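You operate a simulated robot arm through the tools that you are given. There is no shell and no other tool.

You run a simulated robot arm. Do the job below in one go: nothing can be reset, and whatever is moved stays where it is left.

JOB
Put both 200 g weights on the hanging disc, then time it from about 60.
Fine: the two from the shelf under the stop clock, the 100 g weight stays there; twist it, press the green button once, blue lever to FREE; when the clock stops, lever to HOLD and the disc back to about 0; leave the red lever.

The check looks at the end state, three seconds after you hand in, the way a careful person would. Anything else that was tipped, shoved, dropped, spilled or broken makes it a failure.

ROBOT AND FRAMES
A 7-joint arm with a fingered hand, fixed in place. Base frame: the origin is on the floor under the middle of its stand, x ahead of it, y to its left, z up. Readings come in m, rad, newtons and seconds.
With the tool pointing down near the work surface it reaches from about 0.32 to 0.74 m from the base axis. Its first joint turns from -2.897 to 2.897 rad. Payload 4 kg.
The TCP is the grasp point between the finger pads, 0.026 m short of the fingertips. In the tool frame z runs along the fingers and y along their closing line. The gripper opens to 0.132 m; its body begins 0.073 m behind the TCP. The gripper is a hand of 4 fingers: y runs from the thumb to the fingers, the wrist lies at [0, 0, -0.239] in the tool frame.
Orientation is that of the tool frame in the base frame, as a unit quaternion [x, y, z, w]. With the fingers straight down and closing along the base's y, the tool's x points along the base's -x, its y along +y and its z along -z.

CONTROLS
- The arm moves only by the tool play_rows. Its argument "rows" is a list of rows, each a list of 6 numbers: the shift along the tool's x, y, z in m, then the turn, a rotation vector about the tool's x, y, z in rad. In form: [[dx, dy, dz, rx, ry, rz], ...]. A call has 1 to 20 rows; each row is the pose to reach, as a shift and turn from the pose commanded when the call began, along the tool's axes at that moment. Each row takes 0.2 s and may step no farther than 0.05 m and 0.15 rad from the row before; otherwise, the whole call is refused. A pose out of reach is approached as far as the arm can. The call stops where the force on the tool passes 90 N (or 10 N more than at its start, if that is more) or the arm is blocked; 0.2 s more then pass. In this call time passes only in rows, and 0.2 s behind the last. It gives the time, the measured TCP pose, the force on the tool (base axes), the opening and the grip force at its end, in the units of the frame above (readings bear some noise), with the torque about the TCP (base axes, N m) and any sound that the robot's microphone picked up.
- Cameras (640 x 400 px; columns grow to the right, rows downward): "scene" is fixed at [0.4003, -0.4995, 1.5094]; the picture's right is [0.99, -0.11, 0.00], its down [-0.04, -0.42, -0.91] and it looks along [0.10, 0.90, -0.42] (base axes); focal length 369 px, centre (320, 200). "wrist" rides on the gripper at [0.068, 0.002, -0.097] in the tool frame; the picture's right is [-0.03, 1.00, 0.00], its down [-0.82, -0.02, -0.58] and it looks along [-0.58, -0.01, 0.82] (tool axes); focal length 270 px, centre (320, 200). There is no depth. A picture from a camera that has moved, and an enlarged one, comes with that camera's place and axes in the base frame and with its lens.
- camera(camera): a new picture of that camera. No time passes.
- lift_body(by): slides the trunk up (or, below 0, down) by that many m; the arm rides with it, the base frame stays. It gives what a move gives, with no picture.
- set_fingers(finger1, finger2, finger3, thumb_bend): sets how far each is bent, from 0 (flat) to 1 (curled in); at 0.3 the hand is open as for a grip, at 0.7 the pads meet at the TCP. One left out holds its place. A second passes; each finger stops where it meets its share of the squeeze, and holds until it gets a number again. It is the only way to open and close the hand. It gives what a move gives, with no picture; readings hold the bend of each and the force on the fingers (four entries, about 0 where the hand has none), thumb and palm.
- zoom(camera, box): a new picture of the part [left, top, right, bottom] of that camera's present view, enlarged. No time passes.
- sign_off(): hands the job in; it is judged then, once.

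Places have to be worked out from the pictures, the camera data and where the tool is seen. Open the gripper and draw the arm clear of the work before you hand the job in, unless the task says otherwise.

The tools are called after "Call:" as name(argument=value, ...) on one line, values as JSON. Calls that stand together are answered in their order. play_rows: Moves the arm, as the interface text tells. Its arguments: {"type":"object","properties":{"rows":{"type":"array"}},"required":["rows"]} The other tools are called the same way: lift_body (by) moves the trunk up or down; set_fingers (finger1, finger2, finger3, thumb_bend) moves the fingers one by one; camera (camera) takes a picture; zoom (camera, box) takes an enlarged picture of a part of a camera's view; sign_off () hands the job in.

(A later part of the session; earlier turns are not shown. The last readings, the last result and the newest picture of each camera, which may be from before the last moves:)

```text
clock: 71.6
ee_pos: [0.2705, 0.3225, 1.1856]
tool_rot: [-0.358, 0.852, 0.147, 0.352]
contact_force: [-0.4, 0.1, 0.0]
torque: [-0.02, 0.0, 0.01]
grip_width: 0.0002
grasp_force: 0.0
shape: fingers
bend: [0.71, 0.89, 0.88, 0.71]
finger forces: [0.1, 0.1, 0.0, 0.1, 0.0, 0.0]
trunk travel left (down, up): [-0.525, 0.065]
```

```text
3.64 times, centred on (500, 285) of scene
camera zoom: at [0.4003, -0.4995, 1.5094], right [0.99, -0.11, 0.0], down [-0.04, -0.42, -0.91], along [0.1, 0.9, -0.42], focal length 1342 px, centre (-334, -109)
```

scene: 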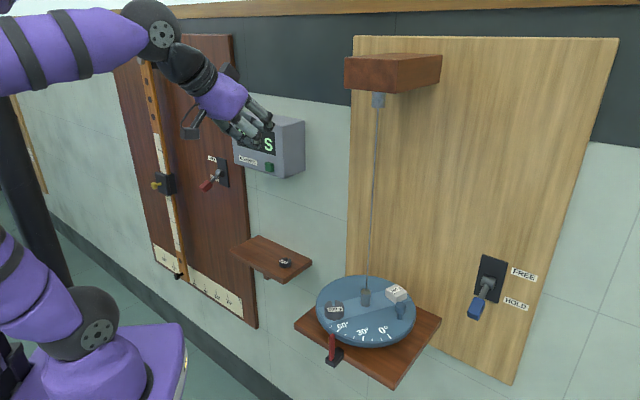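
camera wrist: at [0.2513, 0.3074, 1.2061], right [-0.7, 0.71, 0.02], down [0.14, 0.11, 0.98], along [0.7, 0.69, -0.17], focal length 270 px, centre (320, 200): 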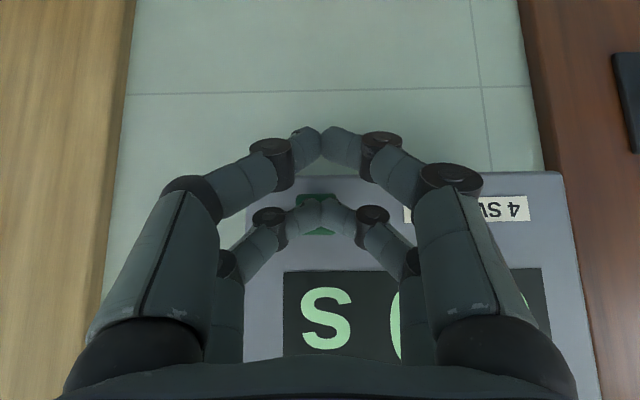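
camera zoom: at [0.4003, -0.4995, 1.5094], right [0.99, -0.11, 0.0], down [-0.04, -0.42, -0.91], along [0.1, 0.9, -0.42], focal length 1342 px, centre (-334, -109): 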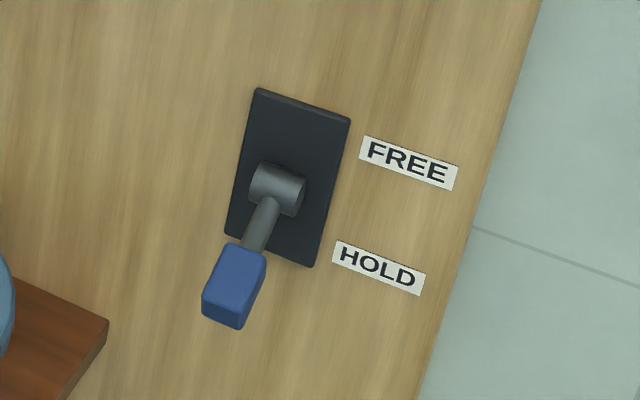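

The clock is armed at 0.0 s and the disc still reads 60. For the blue lever I get pivot ≈ (0.804, 0.071, 1.046) and handle ≈ (0.768, 0.036, 1.011), pointing out and down. I'll travel around in front of the disc and level the hand out toward the wall, so I can lift the handle from beneath.

Call:
set_fingers(finger2=0.72, finger3=0.72)

Call:
play_rows(rows=[[0.0117, -0.037, -0.0066, 0, 0, 0], [0.0233, -0.0739, -0.0132, 0, 0, 0], [0.035, -0.1109, -0.0198, 0, 0, 0], [0.0466, -0.1478, -0.0264, 0, 0, 0], [0.0583, -0.1848, -0.0331, 0, 0, 0], [0.0699, -0.2217, -0.0397, 0, 0, 0], [0.0816, -0.2587, -0.0463, 0, 0, 0], [0.0932, -0.2956, -0.0529, 0, 0, 0], [0.1049, -0.3326, -0.0595, 0, 0, 0], [0.1165, -0.3695, -0.0661, 0, 0, 0]])

Call:
camera(camera="scene")

Call:
camera(camera="wrist")

```text
clock: 72.6
ee_pos: [0.2722, 0.3233, 1.1854]
tool_rot: [-0.357, 0.853, 0.146, 0.351]
contact_force: [0.1, -0.1, 0.3]
torque: [-0.01, -0.01, 0.05]
grip_width: 0.0
grasp_force: 0.0
shape: fingers
bend: [0.71, 0.72, 0.72, 0.71]
finger forces: [0.1, 0.0, 0.0, 0.0, 0.0, 0.1]
trunk travel left (down, up): [-0.525, 0.065]
```

```text
clock: 74.8
ee_pos: [0.4438, -0.0271, 1.151]
tool_rot: [-0.357, 0.853, 0.146, 0.351]
contact_force: [-0.7, 0.0, -0.3]
torque: [0.02, -0.01, -0.04]
grip_width: 0.0
grasp_force: 0.1
shape: fingers
bend: [0.71, 0.72, 0.72, 0.71]
finger forces: [0.1, 0.0, 0.1, 0.0, 0.1, 0.0]
trunk travel left (down, up): [-0.525, 0.065]
```

```text
taken
```

scene: 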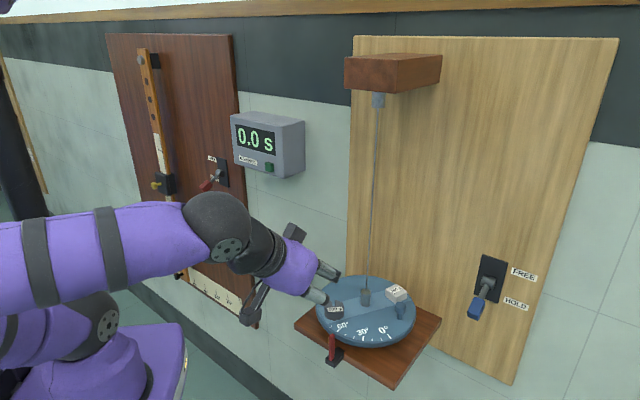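

```text
taken
camera wrist: at [0.3604, -0.109, 1.1716], right [-0.7, 0.71, 0.02], down [0.14, 0.11, 0.98], along [0.7, 0.69, -0.17], focal length 270 px, centre (320, 200)
```

wrist: 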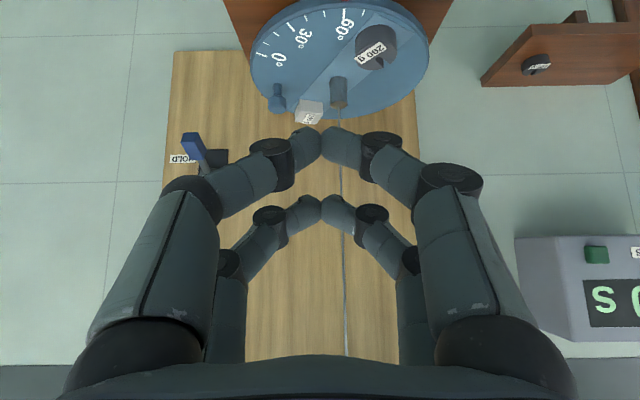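

All clear. Now I'll move to the front of the lever and level the hand so the fingers point horizontally at the wall.

Call:
play_rows(rows=[[0.0026, -0.0295, 0.021, 0, -0.1309, 0], [0.0052, -0.0589, 0.0419, 0, -0.2618, 0], [0.0079, -0.0884, 0.0629, 0, -0.3927, 0], [0.0105, -0.1179, 0.0838, 0, -0.5236, 0], [0.0131, -0.1473, 0.1048, 0, -0.6545, 0], [0.0157, -0.1768, 0.1257, 0, -0.7854, 0]])

Call:
camera(camera="scene")

Call:
camera(camera="wrist")

```text
clock: 76.2
ee_pos: [0.6239, -0.087, 1.1104]
tool_rot: [-0.274, 0.672, 0.266, 0.635]
contact_force: [-0.1, -0.6, -0.8]
torque: [0.0, 0.0, 0.02]
grip_width: 0.0001
grasp_force: 0.0
shape: fingers
bend: [0.71, 0.72, 0.72, 0.71]
finger forces: [0.0, 0.0, 0.0, 0.0, 0.0, 0.0]
out of reach, approached as far as the arm can: row 6
trunk travel left (down, up): [-0.525, 0.065]
```

```text
taken
```

scene: 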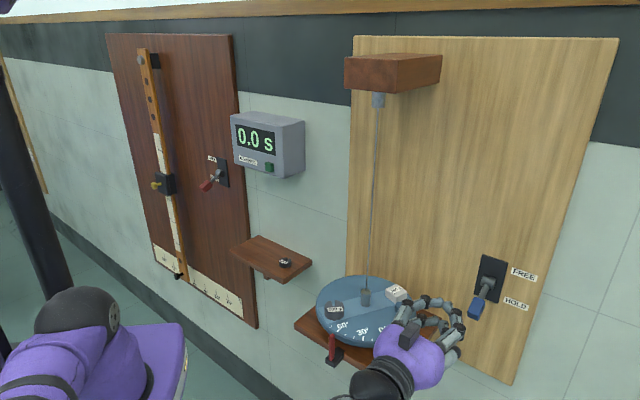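

```text
taken
camera wrist: at [0.5504, -0.1549, 1.0465], right [-0.71, 0.71, 0.04], down [-0.36, -0.4, 0.85], along [0.61, 0.58, 0.53], focal length 270 px, centre (320, 200)
```

wrist: 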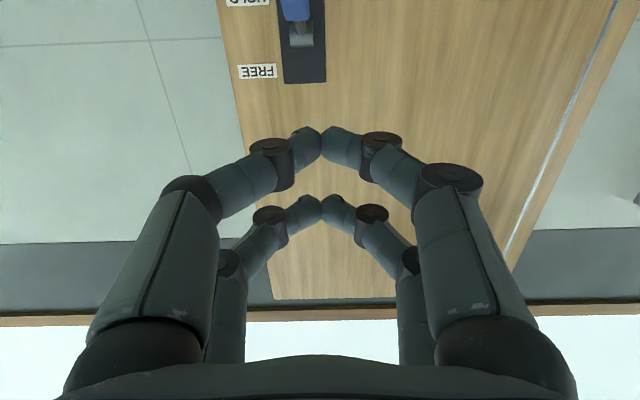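

The arm can't go fully level this low with the trunk raised. I'll back away from the wall and disc first, then lower the trunk so the forearm comes up from below.

Call:
play_rows(rows=[[0, 0, -0.03, 0, 0, 0], [0, 0, -0.06, 0, 0, 0], [0, 0, -0.09, 0, 0, 0], [0, 0, -0.12, 0, 0, 0]])

Call:
camera(camera="scene")

```text
clock: 77.2
ee_pos: [0.5402, -0.1733, 1.118]
tool_rot: [-0.274, 0.675, 0.265, 0.632]
contact_force: [0.1, 0.5, -0.4]
torque: [0.01, 0.0, -0.03]
grip_width: 0.0
grasp_force: 0.1
shape: fingers
bend: [0.71, 0.72, 0.72, 0.71]
finger forces: [0.1, 0.0, 0.0, 0.0, 0.0, 0.1]
trunk travel left (down, up): [-0.525, 0.065]
```

```text
taken
```

scene: 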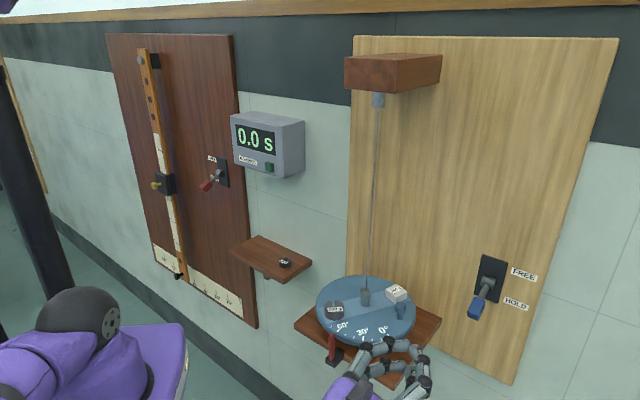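

The hand is now about 9 cm in front of the stand's front edge. I'll lower the trunk by 0.18 m.

Call:
lift_body(by=-0.18)

Call:
camera(camera="scene")

Call:
camera(camera="wrist")

```text
clock: 79.2
ee_pos: [0.5397, -0.1709, 0.9391]
tool_rot: [-0.275, 0.674, 0.267, 0.631]
contact_force: [0.1, -0.6, -0.5]
torque: [-0.01, 0.01, 0.0]
grip_width: 0.0001
grasp_force: 0.1
shape: fingers
bend: [0.71, 0.72, 0.72, 0.71]
finger forces: [0.1, 0.1, 0.1, 0.1, 0.0, 0.1]
trunk travel left (down, up): [-0.345, 0.245]
```

```text
taken
```

scene: 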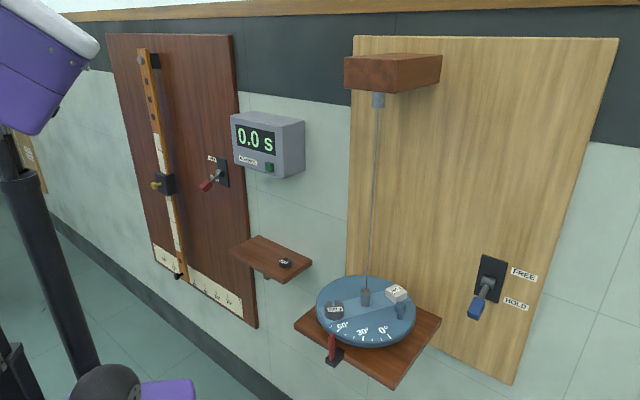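

```text
taken
camera wrist: at [0.4664, -0.2387, 0.8761], right [-0.7, 0.71, 0.04], down [-0.35, -0.39, 0.85], along [0.62, 0.59, 0.53], focal length 270 px, centre (320, 200)
```

wrist: 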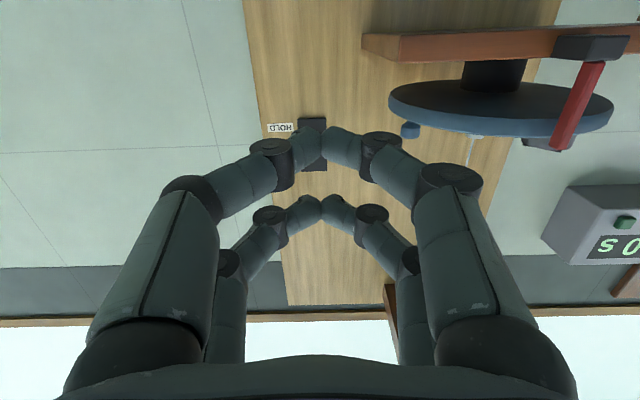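

The stand turns out to be lower (top z ≈ 0.887), so the hand passes above it and to the right of the disc rim. I'll approach the lever to about 12 cm short, at a height that will pass under the handle.

Call:
play_rows(rows=[[-0.0049, -0.0033, 0.0342, 0, 0, 0], [-0.0098, -0.0066, 0.0684, 0, 0, 0], [-0.0146, -0.0098, 0.1026, 0, 0, 0], [-0.0195, -0.0131, 0.1368, 0, 0, 0], [-0.0244, -0.0164, 0.171, 0, 0, 0]])

Call:
camera(camera="wrist")

Call:
camera(camera="scene")

Call:
zoom(camera="scene", box=[380, 240, 560, 400])

```text
clock: 80.4
ee_pos: [0.6771, -0.058, 0.9535]
tool_rot: [-0.275, 0.674, 0.267, 0.632]
contact_force: [-0.3, 0.2, 1.0]
torque: [-0.02, 0.02, 0.03]
grip_width: 0.0001
grasp_force: 0.0
shape: fingers
bend: [0.71, 0.72, 0.72, 0.71]
finger forces: [0.1, 0.0, 0.0, 0.0, 0.0, 0.0]
trunk travel left (down, up): [-0.345, 0.245]
```

```text
taken
camera wrist: at [0.6042, -0.1259, 0.891], right [-0.71, 0.71, 0.04], down [-0.35, -0.4, 0.85], along [0.61, 0.59, 0.53], focal length 270 px, centre (320, 200)
```

wrist: 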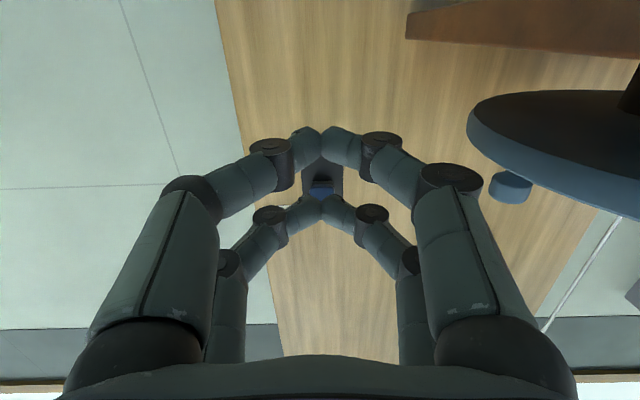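

```text
taken
```

scene: 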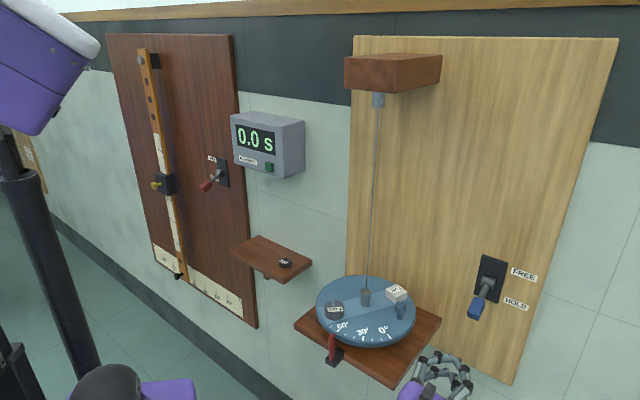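

```text
2.50 times, centred on (470, 320) of scene
camera zoom: at [0.4003, -0.4995, 1.5094], right [0.99, -0.11, 0.0], down [-0.04, -0.42, -0.91], along [0.1, 0.9, -0.42], focal length 922 px, centre (-55, -100)
```

zoom: 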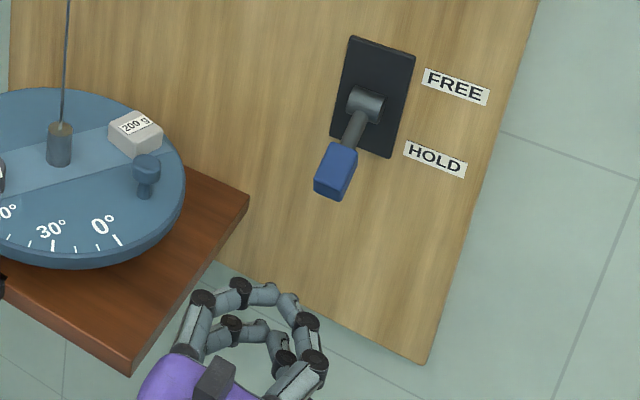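

The handle is centred between the finger pairs in the wrist view and sits above my finger line. I'll slide in horizontally by 7 cm and check the gap beneath the handle.

Call:
play_rows(rows=[[-0.0014, 0, 0.0233, 0, 0, 0], [-0.0028, 0, 0.0466, 0, 0, 0], [-0.0042, 0, 0.07, 0, 0, 0]])

Call:
camera(camera="wrist")

Call:
zoom(camera="scene", box=[400, 240, 540, 360])

```text
clock: 81.2
ee_pos: [0.7243, -0.0106, 0.952]
tool_rot: [-0.275, 0.674, 0.267, 0.631]
contact_force: [-0.6, -0.4, 0.2]
torque: [-0.01, 0.02, 0.02]
grip_width: 0.0001
grasp_force: 0.1
shape: fingers
bend: [0.71, 0.72, 0.72, 0.71]
finger forces: [0.0, 0.0, 0.0, 0.0, 0.1, 0.0]
trunk travel left (down, up): [-0.345, 0.245]
```

```text
taken
camera wrist: at [0.6508, -0.0779, 0.8889], right [-0.71, 0.71, 0.04], down [-0.35, -0.39, 0.85], along [0.62, 0.59, 0.53], focal length 270 px, centre (320, 200)
```

wrist: 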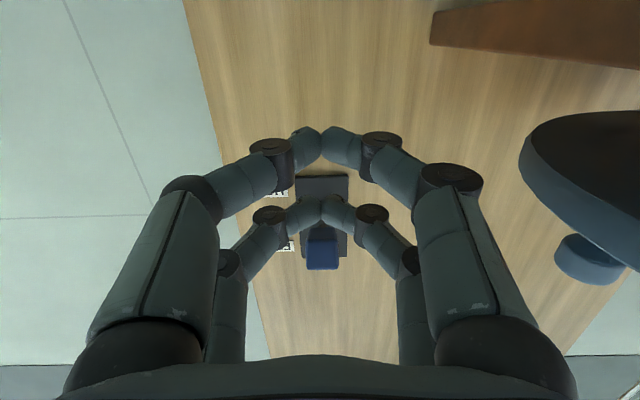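

```text
3.33 times, centred on (470, 300) of scene
camera zoom: at [0.4003, -0.4995, 1.5094], right [0.99, -0.11, 0.0], down [-0.04, -0.42, -0.91], along [0.1, 0.9, -0.42], focal length 1230 px, centre (-180, -133)
```

zoom: 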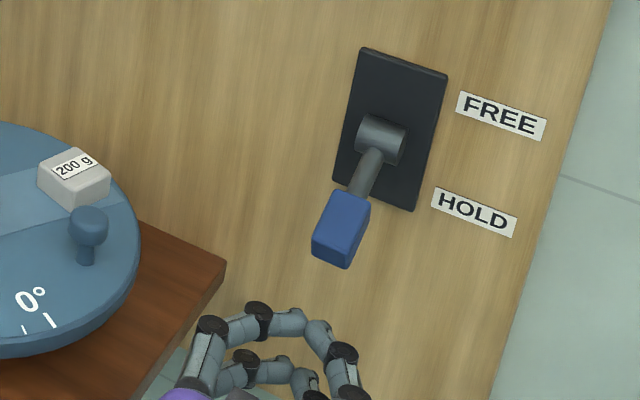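

My projections match: the finger tops pass about 1 cm below the handle's lowest edge. I'll slide in another 4.5 cm so the tips are underneath it.

Call:
play_rows(rows=[[-0.0009, 0, 0.015, 0, 0, 0], [-0.0018, 0, 0.03, 0, 0, 0], [-0.0027, 0, 0.0449, 0, 0, 0]])

Call:
camera(camera="wrist")

Call:
zoom(camera="scene", box=[400, 240, 540, 360])

```text
clock: 82.0
ee_pos: [0.7546, 0.0221, 0.9511]
tool_rot: [-0.275, 0.674, 0.266, 0.632]
contact_force: [-0.3, 0.5, 0.4]
torque: [-0.03, 0.02, -0.03]
grip_width: 0.0
grasp_force: 0.1
shape: fingers
bend: [0.71, 0.72, 0.72, 0.71]
finger forces: [0.0, 0.1, 0.1, 0.0, 0.0, 0.0]
trunk travel left (down, up): [-0.345, 0.245]
```

```text
taken
camera wrist: at [0.6822, -0.0472, 0.8888], right [-0.71, 0.71, 0.04], down [-0.35, -0.39, 0.85], along [0.62, 0.59, 0.53], focal length 270 px, centre (320, 200)
```

wrist: 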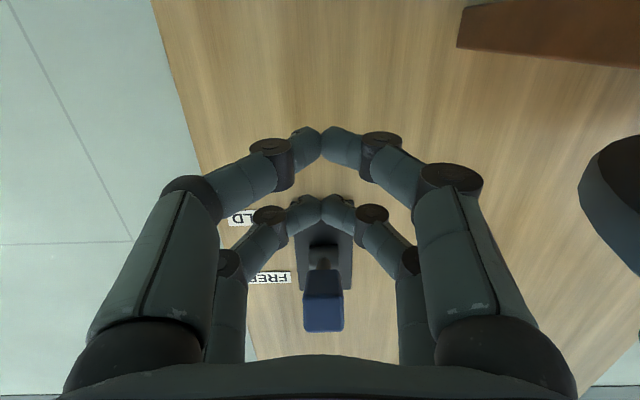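

```text
3.33 times, centred on (470, 300) of scene
camera zoom: at [0.4003, -0.4995, 1.5094], right [0.99, -0.11, 0.0], down [-0.04, -0.42, -0.91], along [0.1, 0.9, -0.42], focal length 1230 px, centre (-180, -133)
```

zoom: 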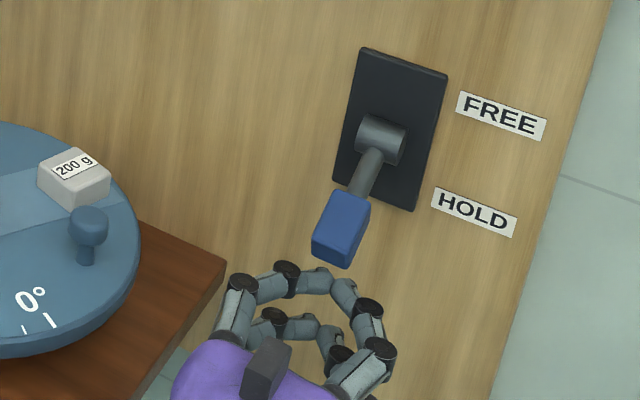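

The finger tips are now under the handle, which shows directly above them in the wrist view. I'll lift straight up by 6 cm to start swinging the lever, and check the response.

Call:
play_rows(rows=[[-0.012, 0.0002, -0.0007, 0, 0, 0], [-0.0239, 0.0003, -0.0014, 0, 0, 0], [-0.0359, 0.0005, -0.0022, 0, 0, 0], [-0.0479, 0.0006, -0.0029, 0, 0, 0], [-0.0598, 0.0008, -0.0036, 0, 0, 0]])

Call:
zoom(camera="scene", box=[400, 240, 540, 360])

Call:
camera(camera="scene")

```text
clock: 83.2
ee_pos: [0.755, 0.0209, 1.0127]
tool_rot: [-0.274, 0.674, 0.266, 0.633]
contact_force: [-0.6, -0.2, -0.9]
torque: [0.03, -0.03, 0.01]
grip_width: 0.0
grasp_force: 0.1
shape: fingers
bend: [0.71, 0.72, 0.72, 0.71]
finger forces: [0.0, 0.0, 0.1, 0.1, 0.0, 0.1]
trunk travel left (down, up): [-0.345, 0.245]
```

```text
3.33 times, centred on (470, 300) of scene
camera zoom: at [0.4003, -0.4995, 1.5094], right [0.99, -0.11, 0.0], down [-0.04, -0.42, -0.91], along [0.1, 0.9, -0.42], focal length 1230 px, centre (-180, -133)
```

zoom: 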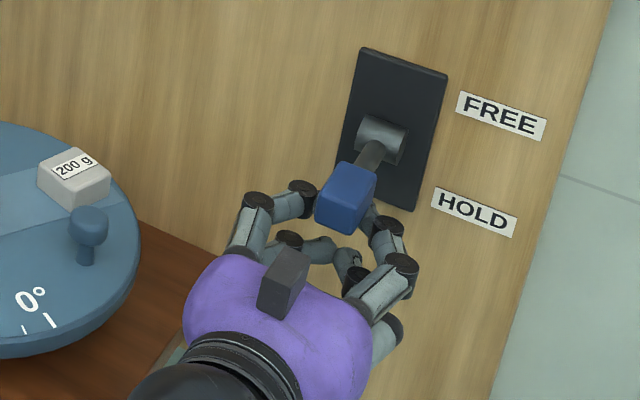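

```text
taken
```

scene: 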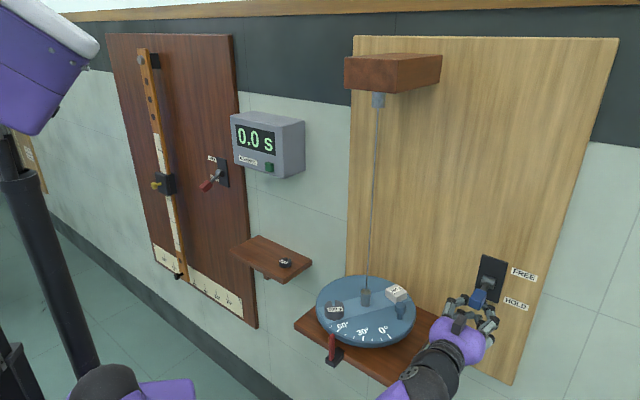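

The lever is swinging up with the fingers, about level now, and the disc has not released yet. I'll continue another 3.5 cm to bring it to FREE.

Call:
play_rows(rows=[[-0.012, 0.0002, -0.0007, 0, 0, 0], [-0.0239, 0.0003, -0.0014, 0, 0, 0], [-0.0349, 0.0005, -0.0021, 0, 0, 0]])

Call:
zoom(camera="scene", box=[400, 240, 540, 360])

Call:
camera(camera="scene")

```text
clock: 84.0
ee_pos: [0.7554, 0.0213, 1.0386]
tool_rot: [-0.277, 0.678, 0.267, 0.626]
contact_force: [-14.9, -7.1, -36.6]
torque: [-0.44, -0.01, 0.19]
grip_width: 0.0004
grasp_force: 21.5
shape: fingers
bend: [0.71, 0.72, 0.72, 0.71]
finger forces: [0.0, 30.4, 13.1, 0.0, 0.0, 0.0]
trunk travel left (down, up): [-0.345, 0.245]
```

```text
3.33 times, centred on (470, 300) of scene
camera zoom: at [0.4003, -0.4995, 1.5094], right [0.99, -0.11, 0.0], down [-0.04, -0.42, -0.91], along [0.1, 0.9, -0.42], focal length 1230 px, centre (-180, -133)
```

zoom: 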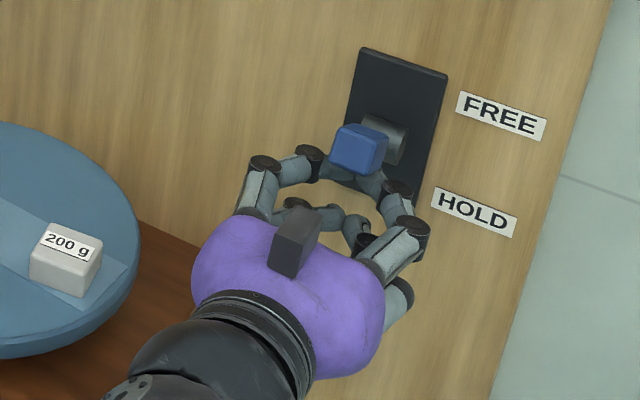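

```text
taken
```

scene: 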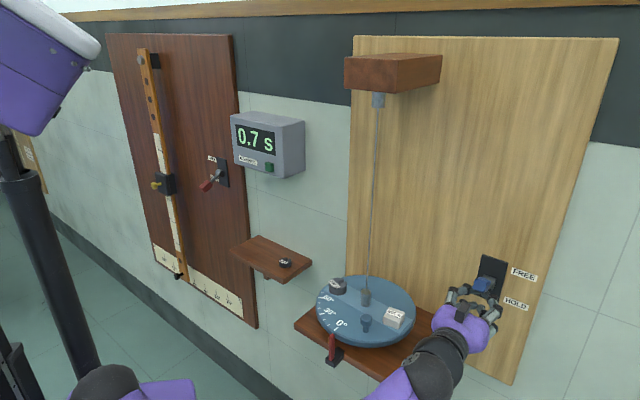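

The disc is released and the clock is running (0.7 s), with the lever against its FREE stop. I'll lower off it gently and back the hand out, well away from the swinging disc.

Call:
play_rows(rows=[[0.012, -0.0002, 0.0007, 0, 0, 0], [0.0299, -0.0004, 0.0018, 0, 0, 0], [0.0319, -0.0004, -0.0282, 0, 0, 0], [0.0339, -0.0004, -0.0582, 0, 0, 0], [0.0359, -0.0004, -0.0982, 0, 0, 0]])

Call:
camera(camera="scene")

Call:
zoom(camera="scene", box=[400, 240, 540, 360])

```text
clock: 85.2
ee_pos: [0.6817, -0.0482, 1.0169]
tool_rot: [-0.275, 0.674, 0.267, 0.632]
contact_force: [-0.5, 0.2, -0.8]
torque: [-0.02, 0.01, -0.01]
grip_width: 0.0
grasp_force: 0.1
shape: fingers
bend: [0.71, 0.72, 0.71, 0.71]
finger forces: [0.1, 0.1, 0.0, 0.1, 0.0, 0.1]
trunk travel left (down, up): [-0.345, 0.245]
```

```text
taken
```

scene: 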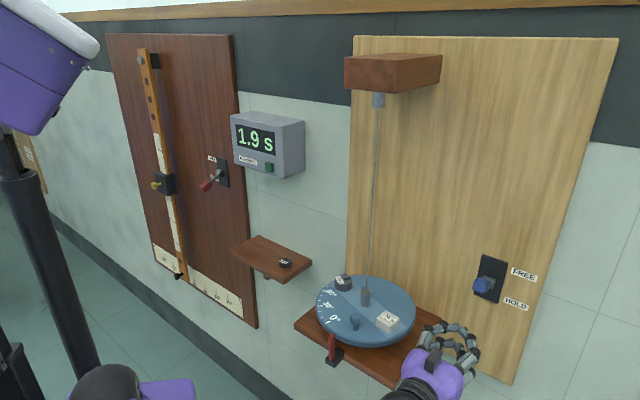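

```text
3.33 times, centred on (470, 300) of scene
camera zoom: at [0.4003, -0.4995, 1.5094], right [0.99, -0.11, 0.0], down [-0.04, -0.42, -0.91], along [0.1, 0.9, -0.42], focal length 1230 px, centre (-180, -133)
```

zoom: 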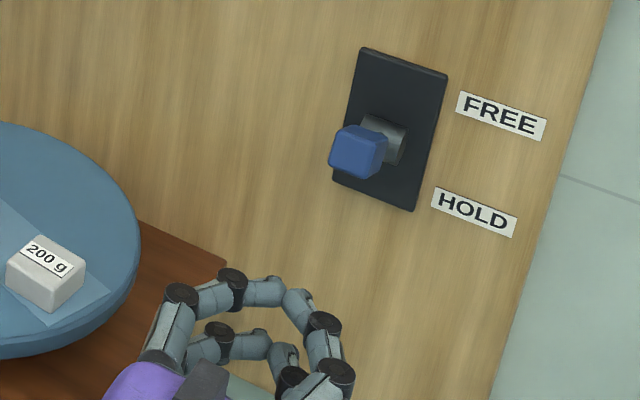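

The lever stays in FREE, the disc is swinging with both weights seated, and the clock reads 1.9 s. While it counts, I'll raise the hand to above handle height, staying 10 cm out from the lever.

Call:
play_rows(rows=[[-0.0282, 0.0004, -0.0017, 0, 0, 0], [-0.0564, 0.0007, -0.0034, 0, 0, 0], [-0.0845, 0.0011, -0.0051, 0, 0, 0], [-0.1147, 0.0015, -0.0068, 0, 0, 0]])

Call:
camera(camera="scene")

Call:
camera(camera="wrist")

```text
clock: 86.2
ee_pos: [0.6832, -0.0505, 1.1335]
tool_rot: [-0.274, 0.675, 0.266, 0.632]
contact_force: [0.2, -0.1, 0.0]
torque: [0.01, -0.02, 0.02]
grip_width: 0.0003
grasp_force: 0.0
shape: fingers
bend: [0.71, 0.72, 0.71, 0.71]
finger forces: [0.0, 0.0, 0.0, 0.0, 0.1, 0.0]
trunk travel left (down, up): [-0.345, 0.245]
```

```text
taken
```

scene: 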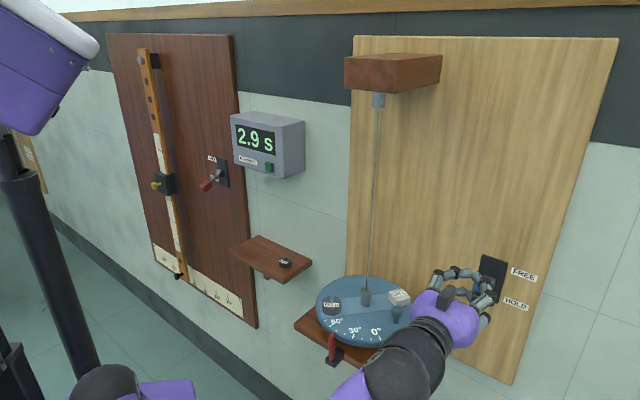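

```text
taken
camera wrist: at [0.6103, -0.1187, 1.0709], right [-0.71, 0.71, 0.04], down [-0.35, -0.39, 0.85], along [0.62, 0.59, 0.53], focal length 270 px, centre (320, 200)
```

wrist: 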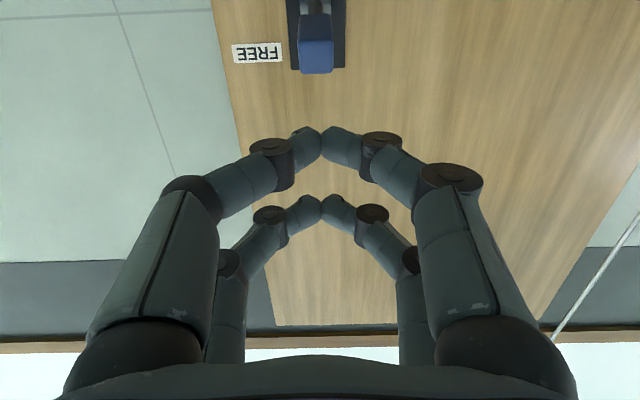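

2.9 s in, the disc is near the end of its first full swing. I'll hold still for a few seconds and watch.

Call:
play_rows(rows=[[0, 0, 0, 0, 0, 0], [0, 0, 0, 0, 0, 0], [0, 0, 0, 0, 0, 0], [0, 0, 0, 0, 0, 0], [0, 0, 0, 0, 0, 0], [0, 0, 0, 0, 0, 0], [0, 0, 0, 0, 0, 0], [0, 0, 0, 0, 0, 0], [0, 0, 0, 0, 0, 0], [0, 0, 0, 0, 0, 0], [0, 0, 0, 0, 0, 0], [0, 0, 0, 0, 0, 0], [0, 0, 0, 0, 0, 0], [0, 0, 0, 0, 0, 0], [0, 0, 0, 0, 0, 0], [0, 0, 0, 0, 0, 0], [0, 0, 0, 0, 0, 0], [0, 0, 0, 0, 0, 0], [0, 0, 0, 0, 0, 0], [0, 0, 0, 0, 0, 0]])

Call:
camera(camera="scene")

```text
clock: 90.4
ee_pos: [0.6831, -0.0512, 1.1329]
tool_rot: [-0.275, 0.674, 0.267, 0.632]
contact_force: [-0.5, 0.7, -0.3]
torque: [0.02, -0.03, 0.02]
grip_width: 0.0001
grasp_force: 0.0
shape: fingers
bend: [0.71, 0.72, 0.71, 0.71]
finger forces: [0.1, 0.1, 0.1, 0.1, 0.0, 0.0]
trunk travel left (down, up): [-0.345, 0.245]
```

```text
taken
```

scene: 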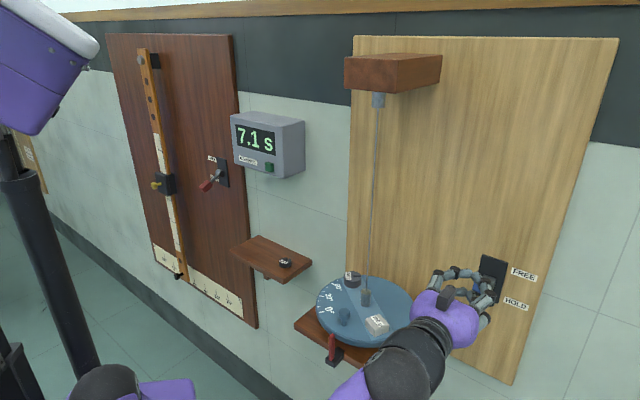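

The clock is at 7.1 s and still running, with the weights riding along. I'll keep waiting.

Call:
play_rows(rows=[[0, 0, 0, 0, 0, 0], [0, 0, 0, 0, 0, 0], [0, 0, 0, 0, 0, 0], [0, 0, 0, 0, 0, 0], [0, 0, 0, 0, 0, 0], [0, 0, 0, 0, 0, 0], [0, 0, 0, 0, 0, 0], [0, 0, 0, 0, 0, 0], [0, 0, 0, 0, 0, 0], [0, 0, 0, 0, 0, 0], [0, 0, 0, 0, 0, 0], [0, 0, 0, 0, 0, 0], [0, 0, 0, 0, 0, 0], [0, 0, 0, 0, 0, 0], [0, 0, 0, 0, 0, 0], [0, 0, 0, 0, 0, 0], [0, 0, 0, 0, 0, 0], [0, 0, 0, 0, 0, 0], [0, 0, 0, 0, 0, 0], [0, 0, 0, 0, 0, 0]])

Call:
camera(camera="scene")

```text
clock: 94.6
ee_pos: [0.6832, -0.051, 1.1318]
tool_rot: [-0.275, 0.674, 0.266, 0.632]
contact_force: [0.4, 0.2, -0.3]
torque: [-0.02, -0.02, -0.03]
grip_width: 0.0002
grasp_force: 0.0
shape: fingers
bend: [0.71, 0.72, 0.71, 0.71]
finger forces: [0.1, 0.0, 0.0, 0.0, 0.0, 0.0]
trunk travel left (down, up): [-0.345, 0.245]
```

```text
taken
```

scene: 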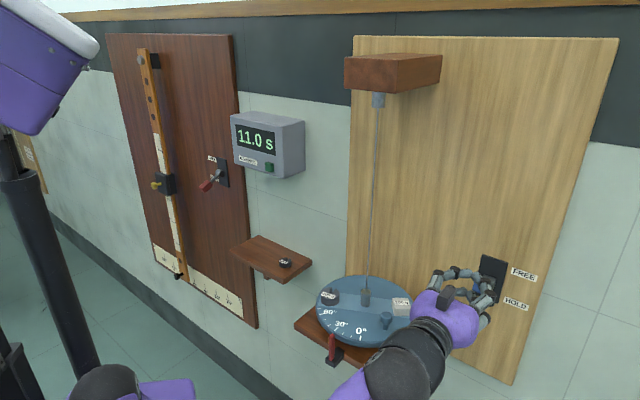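

The clock shows 11.0 s, slightly behind the elapsed time, so it may have just stopped. I'll wait one more second and compare.

Call:
play_rows(rows=[[0, 0, 0, 0, 0, 0], [0, 0, 0, 0, 0, 0], [0, 0, 0, 0, 0, 0], [0, 0, 0, 0, 0, 0], [0, 0, 0, 0, 0, 0], [0, 0, 0, 0, 0, 0]])

Call:
zoom(camera="scene", box=[200, 80, 320, 200])

Call:
zoom(camera="scene", box=[290, 240, 540, 390])

```text
clock: 96.0
ee_pos: [0.6831, -0.0499, 1.1335]
tool_rot: [-0.275, 0.674, 0.266, 0.632]
contact_force: [0.7, -0.6, -0.1]
torque: [0.02, -0.01, 0.05]
grip_width: 0.0
grasp_force: 0.1
shape: fingers
bend: [0.71, 0.72, 0.71, 0.71]
finger forces: [0.0, 0.0, 0.1, 0.1, 0.1, 0.0]
trunk travel left (down, up): [-0.345, 0.245]
```

```text
3.33 times, centred on (260, 140) of scene
camera zoom: at [0.4003, -0.4995, 1.5094], right [0.99, -0.11, 0.0], down [-0.04, -0.42, -0.91], along [0.1, 0.9, -0.42], focal length 1230 px, centre (520, 400)
```

zoom: 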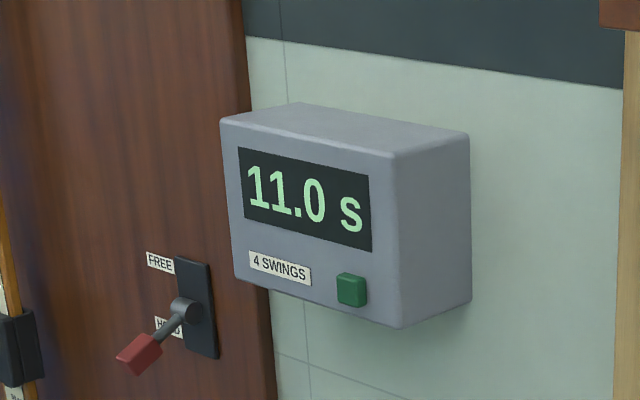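

```text
2.56 times, centred on (415, 315) of scene
camera zoom: at [0.4003, -0.4995, 1.5094], right [0.99, -0.11, 0.0], down [-0.04, -0.42, -0.91], along [0.1, 0.9, -0.42], focal length 944 px, centre (77, -94)
```

zoom: 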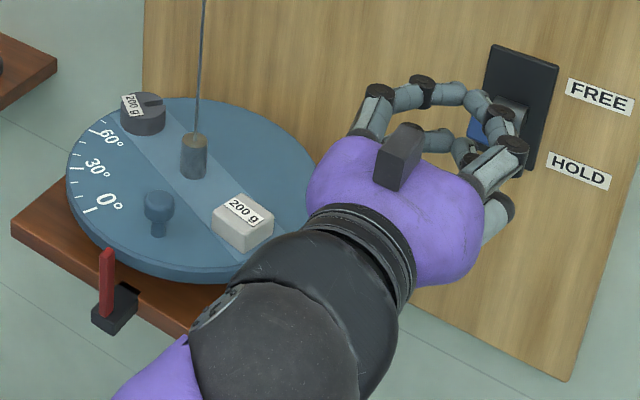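

The clock has stopped at 11.0 s. I'll now move the hand in over the top of the blue handle, about 2 cm above it.

Call:
play_rows(rows=[[-0.0016, 0, 0.0256, 0, 0, 0], [-0.0031, 0, 0.0512, 0, 0, 0], [-0.0047, 0, 0.0768, 0, 0, 0], [-0.0062, 0, 0.1024, 0, 0, 0]])

Call:
camera(camera="wrist")

Call:
zoom(camera="scene", box=[400, 220, 540, 340])

```text
clock: 97.0
ee_pos: [0.7573, 0.0221, 1.1344]
tool_rot: [-0.275, 0.674, 0.267, 0.632]
contact_force: [0.0, -0.1, 0.0]
torque: [0.0, -0.01, 0.01]
grip_width: 0.0
grasp_force: 0.0
shape: fingers
bend: [0.71, 0.72, 0.71, 0.71]
finger forces: [0.0, 0.1, 0.0, 0.0, 0.0, 0.0]
trunk travel left (down, up): [-0.345, 0.245]
```

```text
taken
camera wrist: at [0.6843, -0.0454, 1.0709], right [-0.7, 0.71, 0.04], down [-0.35, -0.39, 0.85], along [0.62, 0.59, 0.53], focal length 270 px, centre (320, 200)
```

wrist: 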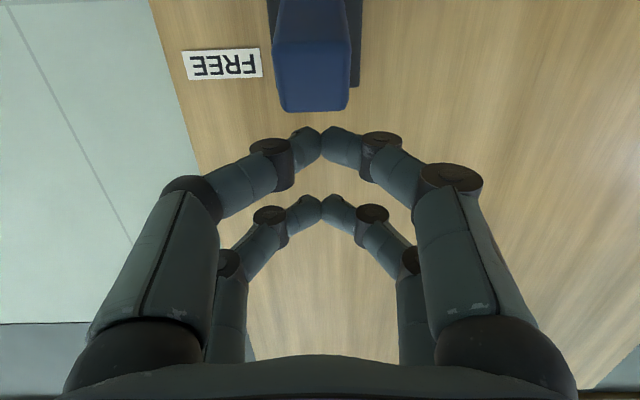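

```text
3.33 times, centred on (470, 280) of scene
camera zoom: at [0.4003, -0.4995, 1.5094], right [0.99, -0.11, 0.0], down [-0.04, -0.42, -0.91], along [0.1, 0.9, -0.42], focal length 1230 px, centre (-180, -67)
```

zoom: 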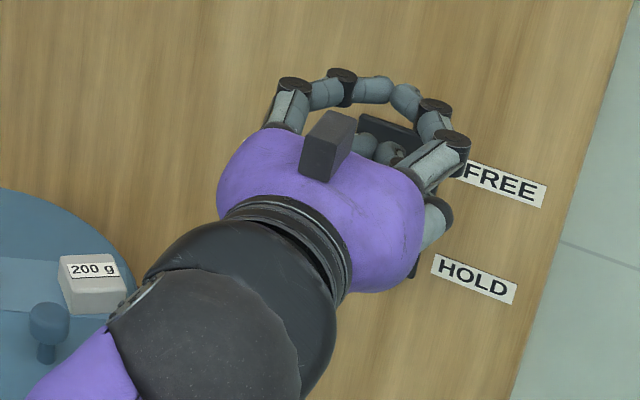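

The handle sits just below the lower finger pair in the wrist view. I'll press straight down by 7 cm to swing the lever back toward HOLD.

Call:
play_rows(rows=[[0.012, -0.0002, 0.0007, 0, 0, 0], [0.0239, -0.0003, 0.0014, 0, 0, 0], [0.0359, -0.0005, 0.0022, 0, 0, 0], [0.0479, -0.0006, 0.0029, 0, 0, 0], [0.0598, -0.0008, 0.0036, 0, 0, 0], [0.0698, -0.0009, 0.0042, 0, 0, 0]])

Call:
camera(camera="wrist")

Call:
camera(camera="scene")

```text
clock: 98.4
ee_pos: [0.7569, 0.0214, 1.0652]
tool_rot: [-0.273, 0.673, 0.265, 0.634]
contact_force: [-2.8, 1.1, 8.9]
torque: [0.11, -0.04, -0.01]
grip_width: 0.0
grasp_force: 5.7
shape: fingers
bend: [0.71, 0.72, 0.71, 0.71]
finger forces: [7.3, 0.0, 0.0, 0.1, 4.4, 0.1]
trunk travel left (down, up): [-0.345, 0.245]
```

```text
taken
camera wrist: at [0.684, -0.0464, 1.0023], right [-0.7, 0.71, 0.04], down [-0.35, -0.4, 0.85], along [0.61, 0.58, 0.53], focal length 270 px, centre (320, 200)
```

wrist: 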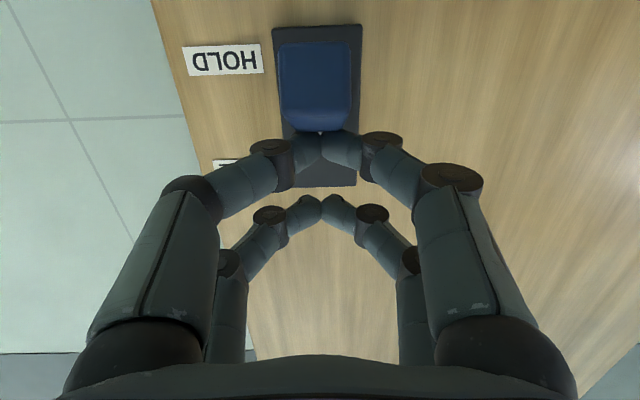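

```text
taken
```

scene: 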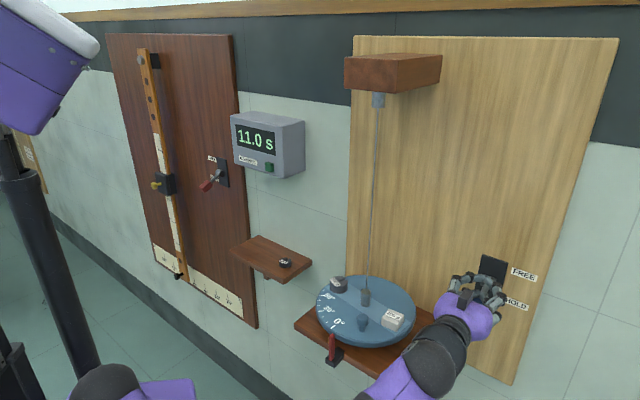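

The lever is moving down, with 9 N of resistance near the stop. I'll press 6 mm more to seat it in HOLD.

Call:
play_rows(rows=[[0.003, 0, 0.0002, 0, 0, 0], [0.006, -0.0001, 0.0004, 0, 0, 0]])

Call:
zoom(camera="scene", box=[290, 240, 540, 390])

Call:
camera(camera="wrist")

```text
clock: 99.0
ee_pos: [0.7552, 0.0214, 1.0634]
tool_rot: [-0.274, 0.671, 0.265, 0.636]
contact_force: [1.2, 0.6, 29.1]
torque: [0.46, -0.3, 0.03]
grip_width: 0.0002
grasp_force: 14.7
shape: fingers
bend: [0.71, 0.72, 0.71, 0.71]
finger forces: [22.0, 0.0, 0.0, 0.0, 7.8, 0.0]
trunk travel left (down, up): [-0.345, 0.245]
```

```text
2.56 times, centred on (415, 315) of scene
camera zoom: at [0.4003, -0.4995, 1.5094], right [0.99, -0.11, 0.0], down [-0.04, -0.42, -0.91], along [0.1, 0.9, -0.42], focal length 944 px, centre (77, -94)
```

zoom: 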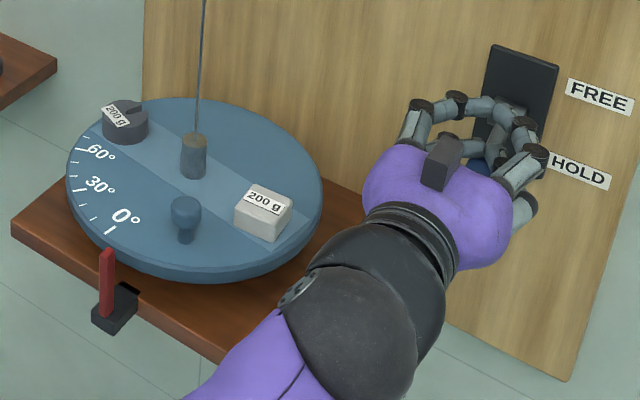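

```text
taken
camera wrist: at [0.6816, -0.0453, 0.9999], right [-0.7, 0.71, 0.03], down [-0.36, -0.4, 0.84], along [0.61, 0.58, 0.54], focal length 270 px, centre (320, 200)
```

wrist: 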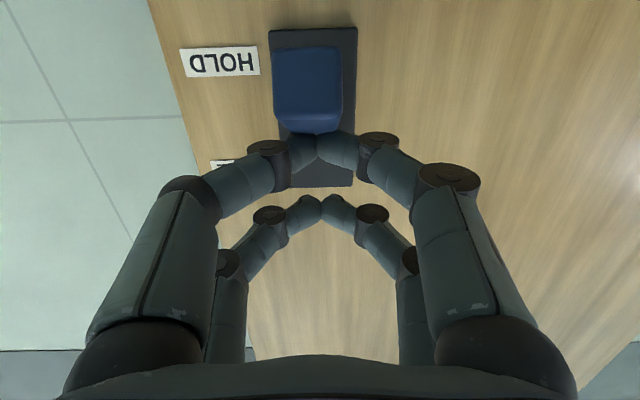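

The lever is against its lower stop (29 N). I'll lift off, back out from the lever and check the lever position and the disc.

Call:
play_rows(rows=[[-0.012, 0.0002, -0.0007, 0, 0, 0], [-0.03, 0.0004, -0.0018, 0, 0, 0], [-0.0294, 0.0004, -0.0318, 0, 0, 0], [-0.0276, 0.0004, -0.0618, 0, 0, 0], [-0.0252, 0.0004, -0.1018, 0, 0, 0]])

Call:
zoom(camera="scene", box=[290, 240, 540, 390])

Call:
camera(camera="wrist")

```text
clock: 100.2
ee_pos: [0.6864, -0.0473, 1.0876]
tool_rot: [-0.275, 0.674, 0.266, 0.632]
contact_force: [0.7, 0.3, 1.2]
torque: [-0.02, 0.01, 0.02]
grip_width: 0.0
grasp_force: 0.1
shape: fingers
bend: [0.71, 0.72, 0.71, 0.71]
finger forces: [0.1, 0.0, 0.0, 0.0, 0.0, 0.1]
trunk travel left (down, up): [-0.345, 0.245]
```

```text
2.56 times, centred on (415, 315) of scene
camera zoom: at [0.4003, -0.4995, 1.5094], right [0.99, -0.11, 0.0], down [-0.04, -0.42, -0.91], along [0.1, 0.9, -0.42], focal length 944 px, centre (77, -94)
```

zoom: 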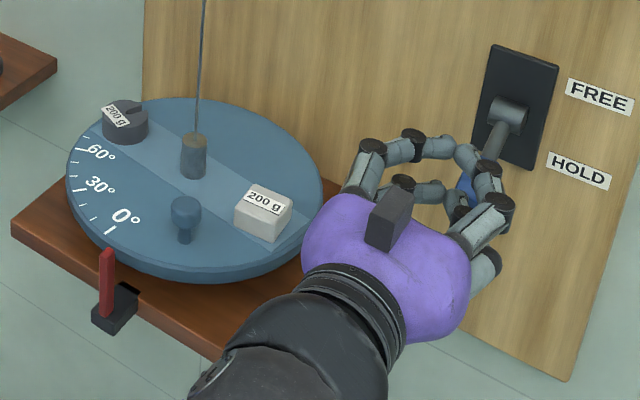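

```text
taken
camera wrist: at [0.6129, -0.1155, 1.0256], right [-0.71, 0.71, 0.04], down [-0.35, -0.39, 0.85], along [0.62, 0.59, 0.53], focal length 270 px, centre (320, 200)
```

wrist: 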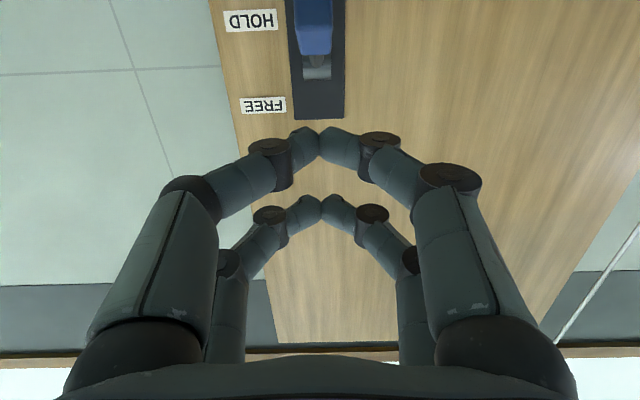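

The lever rests at HOLD and the disc is stationary at about −6 to −7°, with both weights still on it. I'll tilt the hand back and bring it around to the 0° side of the knob, as before, for a small corrective push.

Call:
play_rows(rows=[[-0.0054, 0.0103, -0.0145, 0, 0.1453, 0], [-0.0108, 0.0206, -0.0289, 0, 0.2906, 0], [-0.0162, 0.0308, -0.0434, 0, 0.4358, 0], [-0.0216, 0.0411, -0.0578, 0, 0.581, 0], [-0.027, 0.0514, -0.0723, 0, 0.726, 0]])

Call:
camera(camera="wrist")

Call:
camera(camera="scene")

```text
clock: 101.4
ee_pos: [0.5996, -0.0616, 1.1192]
tool_rot: [-0.351, 0.856, 0.15, 0.35]
contact_force: [0.5, -0.5, -0.1]
torque: [0.0, 0.01, 0.0]
grip_width: 0.0001
grasp_force: 0.2
shape: fingers
bend: [0.71, 0.72, 0.71, 0.71]
finger forces: [0.1, 0.1, 0.1, 0.1, 0.0, 0.1]
trunk travel left (down, up): [-0.345, 0.245]
```

```text
taken
camera wrist: at [0.5167, -0.1428, 1.1398], right [-0.69, 0.72, 0.03], down [0.14, 0.1, 0.98], along [0.71, 0.69, -0.17], focal length 270 px, centre (320, 200)
```

wrist: 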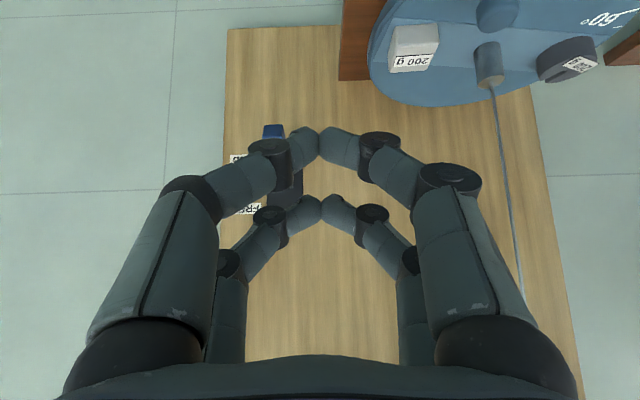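

```text
taken
```

scene: 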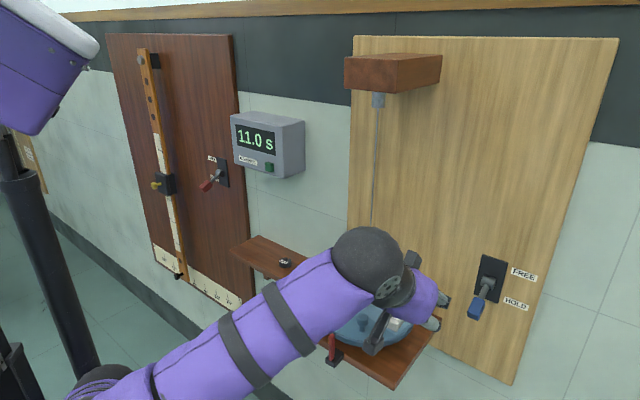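

The lever is back exactly where it started, in HOLD. Next I'll yaw to face +y and hover beside the knob, above knob height.

Call:
play_rows(rows=[[0.0047, 0.0236, 0.0047, -0.0925, 0, -0.0925], [0.0094, 0.0471, 0.0094, -0.185, 0, -0.185], [0.0142, 0.0707, 0.0142, -0.2775, 0, -0.2775], [0.0189, 0.0943, 0.0189, -0.37, 0, -0.37], [0.0236, 0.1178, 0.0236, -0.4625, 0, -0.4625], [0.0283, 0.1414, 0.0283, -0.555, 0, -0.555]])

Call:
camera(camera="wrist")

Call:
zoom(camera="scene", box=[290, 240, 450, 390])

```text
clock: 102.8
ee_pos: [0.4995, 0.0365, 1.0817]
tool_rot: [-0.652, 0.653, 0.275, 0.27]
contact_force: [1.0, 0.9, 0.3]
torque: [0.04, 0.02, -0.01]
grip_width: 0.0
grasp_force: 0.0
shape: fingers
bend: [0.71, 0.72, 0.71, 0.71]
finger forces: [0.0, 0.1, 0.0, 0.0, 0.1, 0.1]
trunk travel left (down, up): [-0.345, 0.245]
```

```text
taken
camera wrist: at [0.4977, -0.079, 1.1002], right [-1.0, 0.02, 0.03], down [0.03, 0.16, 0.99], along [0.01, 0.99, -0.16], focal length 270 px, centre (320, 200)
```

wrist: 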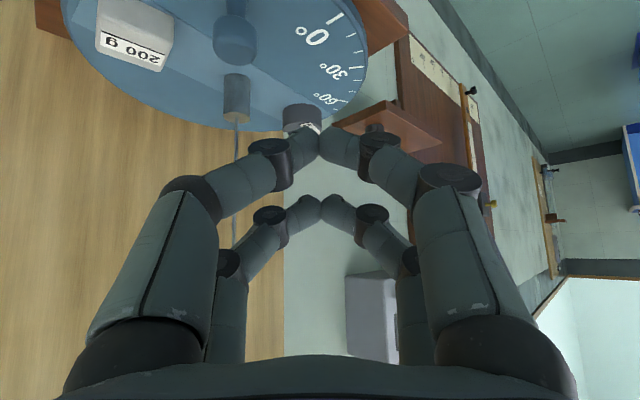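

```text
2.67 times, centred on (370, 315) of scene
camera zoom: at [0.4003, -0.4995, 1.5094], right [0.99, -0.11, 0.0], down [-0.04, -0.42, -0.91], along [0.1, 0.9, -0.42], focal length 984 px, centre (187, -107)
```

zoom: 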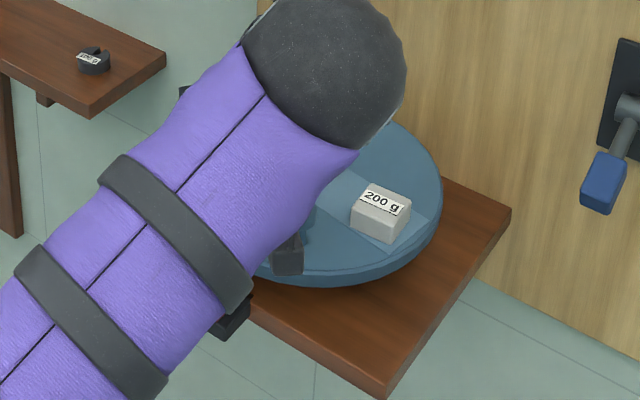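

From here the knob is at about 254°, i.e. the disc at roughly −7°. I'll lower the poker beside the knob at cap height.

Call:
play_rows(rows=[[0.0093, 0.0009, 0.0208, 0, 0, 0], [0.0186, 0.0018, 0.0415, 0, 0, 0], [0.0279, 0.0027, 0.0623, 0, 0, 0]])

Call:
camera(camera="wrist")

```text
clock: 103.6
ee_pos: [0.4949, 0.0637, 1.017]
tool_rot: [-0.651, 0.653, 0.277, 0.271]
contact_force: [0.1, 0.0, 0.4]
torque: [0.0, 0.0, -0.02]
grip_width: 0.0003
grasp_force: 0.1
shape: fingers
bend: [0.71, 0.72, 0.71, 0.71]
finger forces: [0.0, 0.0, 0.0, 0.0, 0.0, 0.0]
trunk travel left (down, up): [-0.345, 0.245]
```

```text
taken
camera wrist: at [0.4934, -0.0523, 1.0367], right [-1.0, 0.02, 0.03], down [0.03, 0.16, 0.99], along [0.01, 0.99, -0.16], focal length 270 px, centre (320, 200)
```

wrist: 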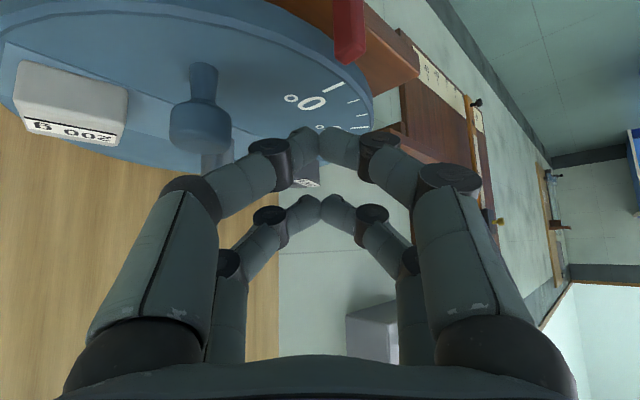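

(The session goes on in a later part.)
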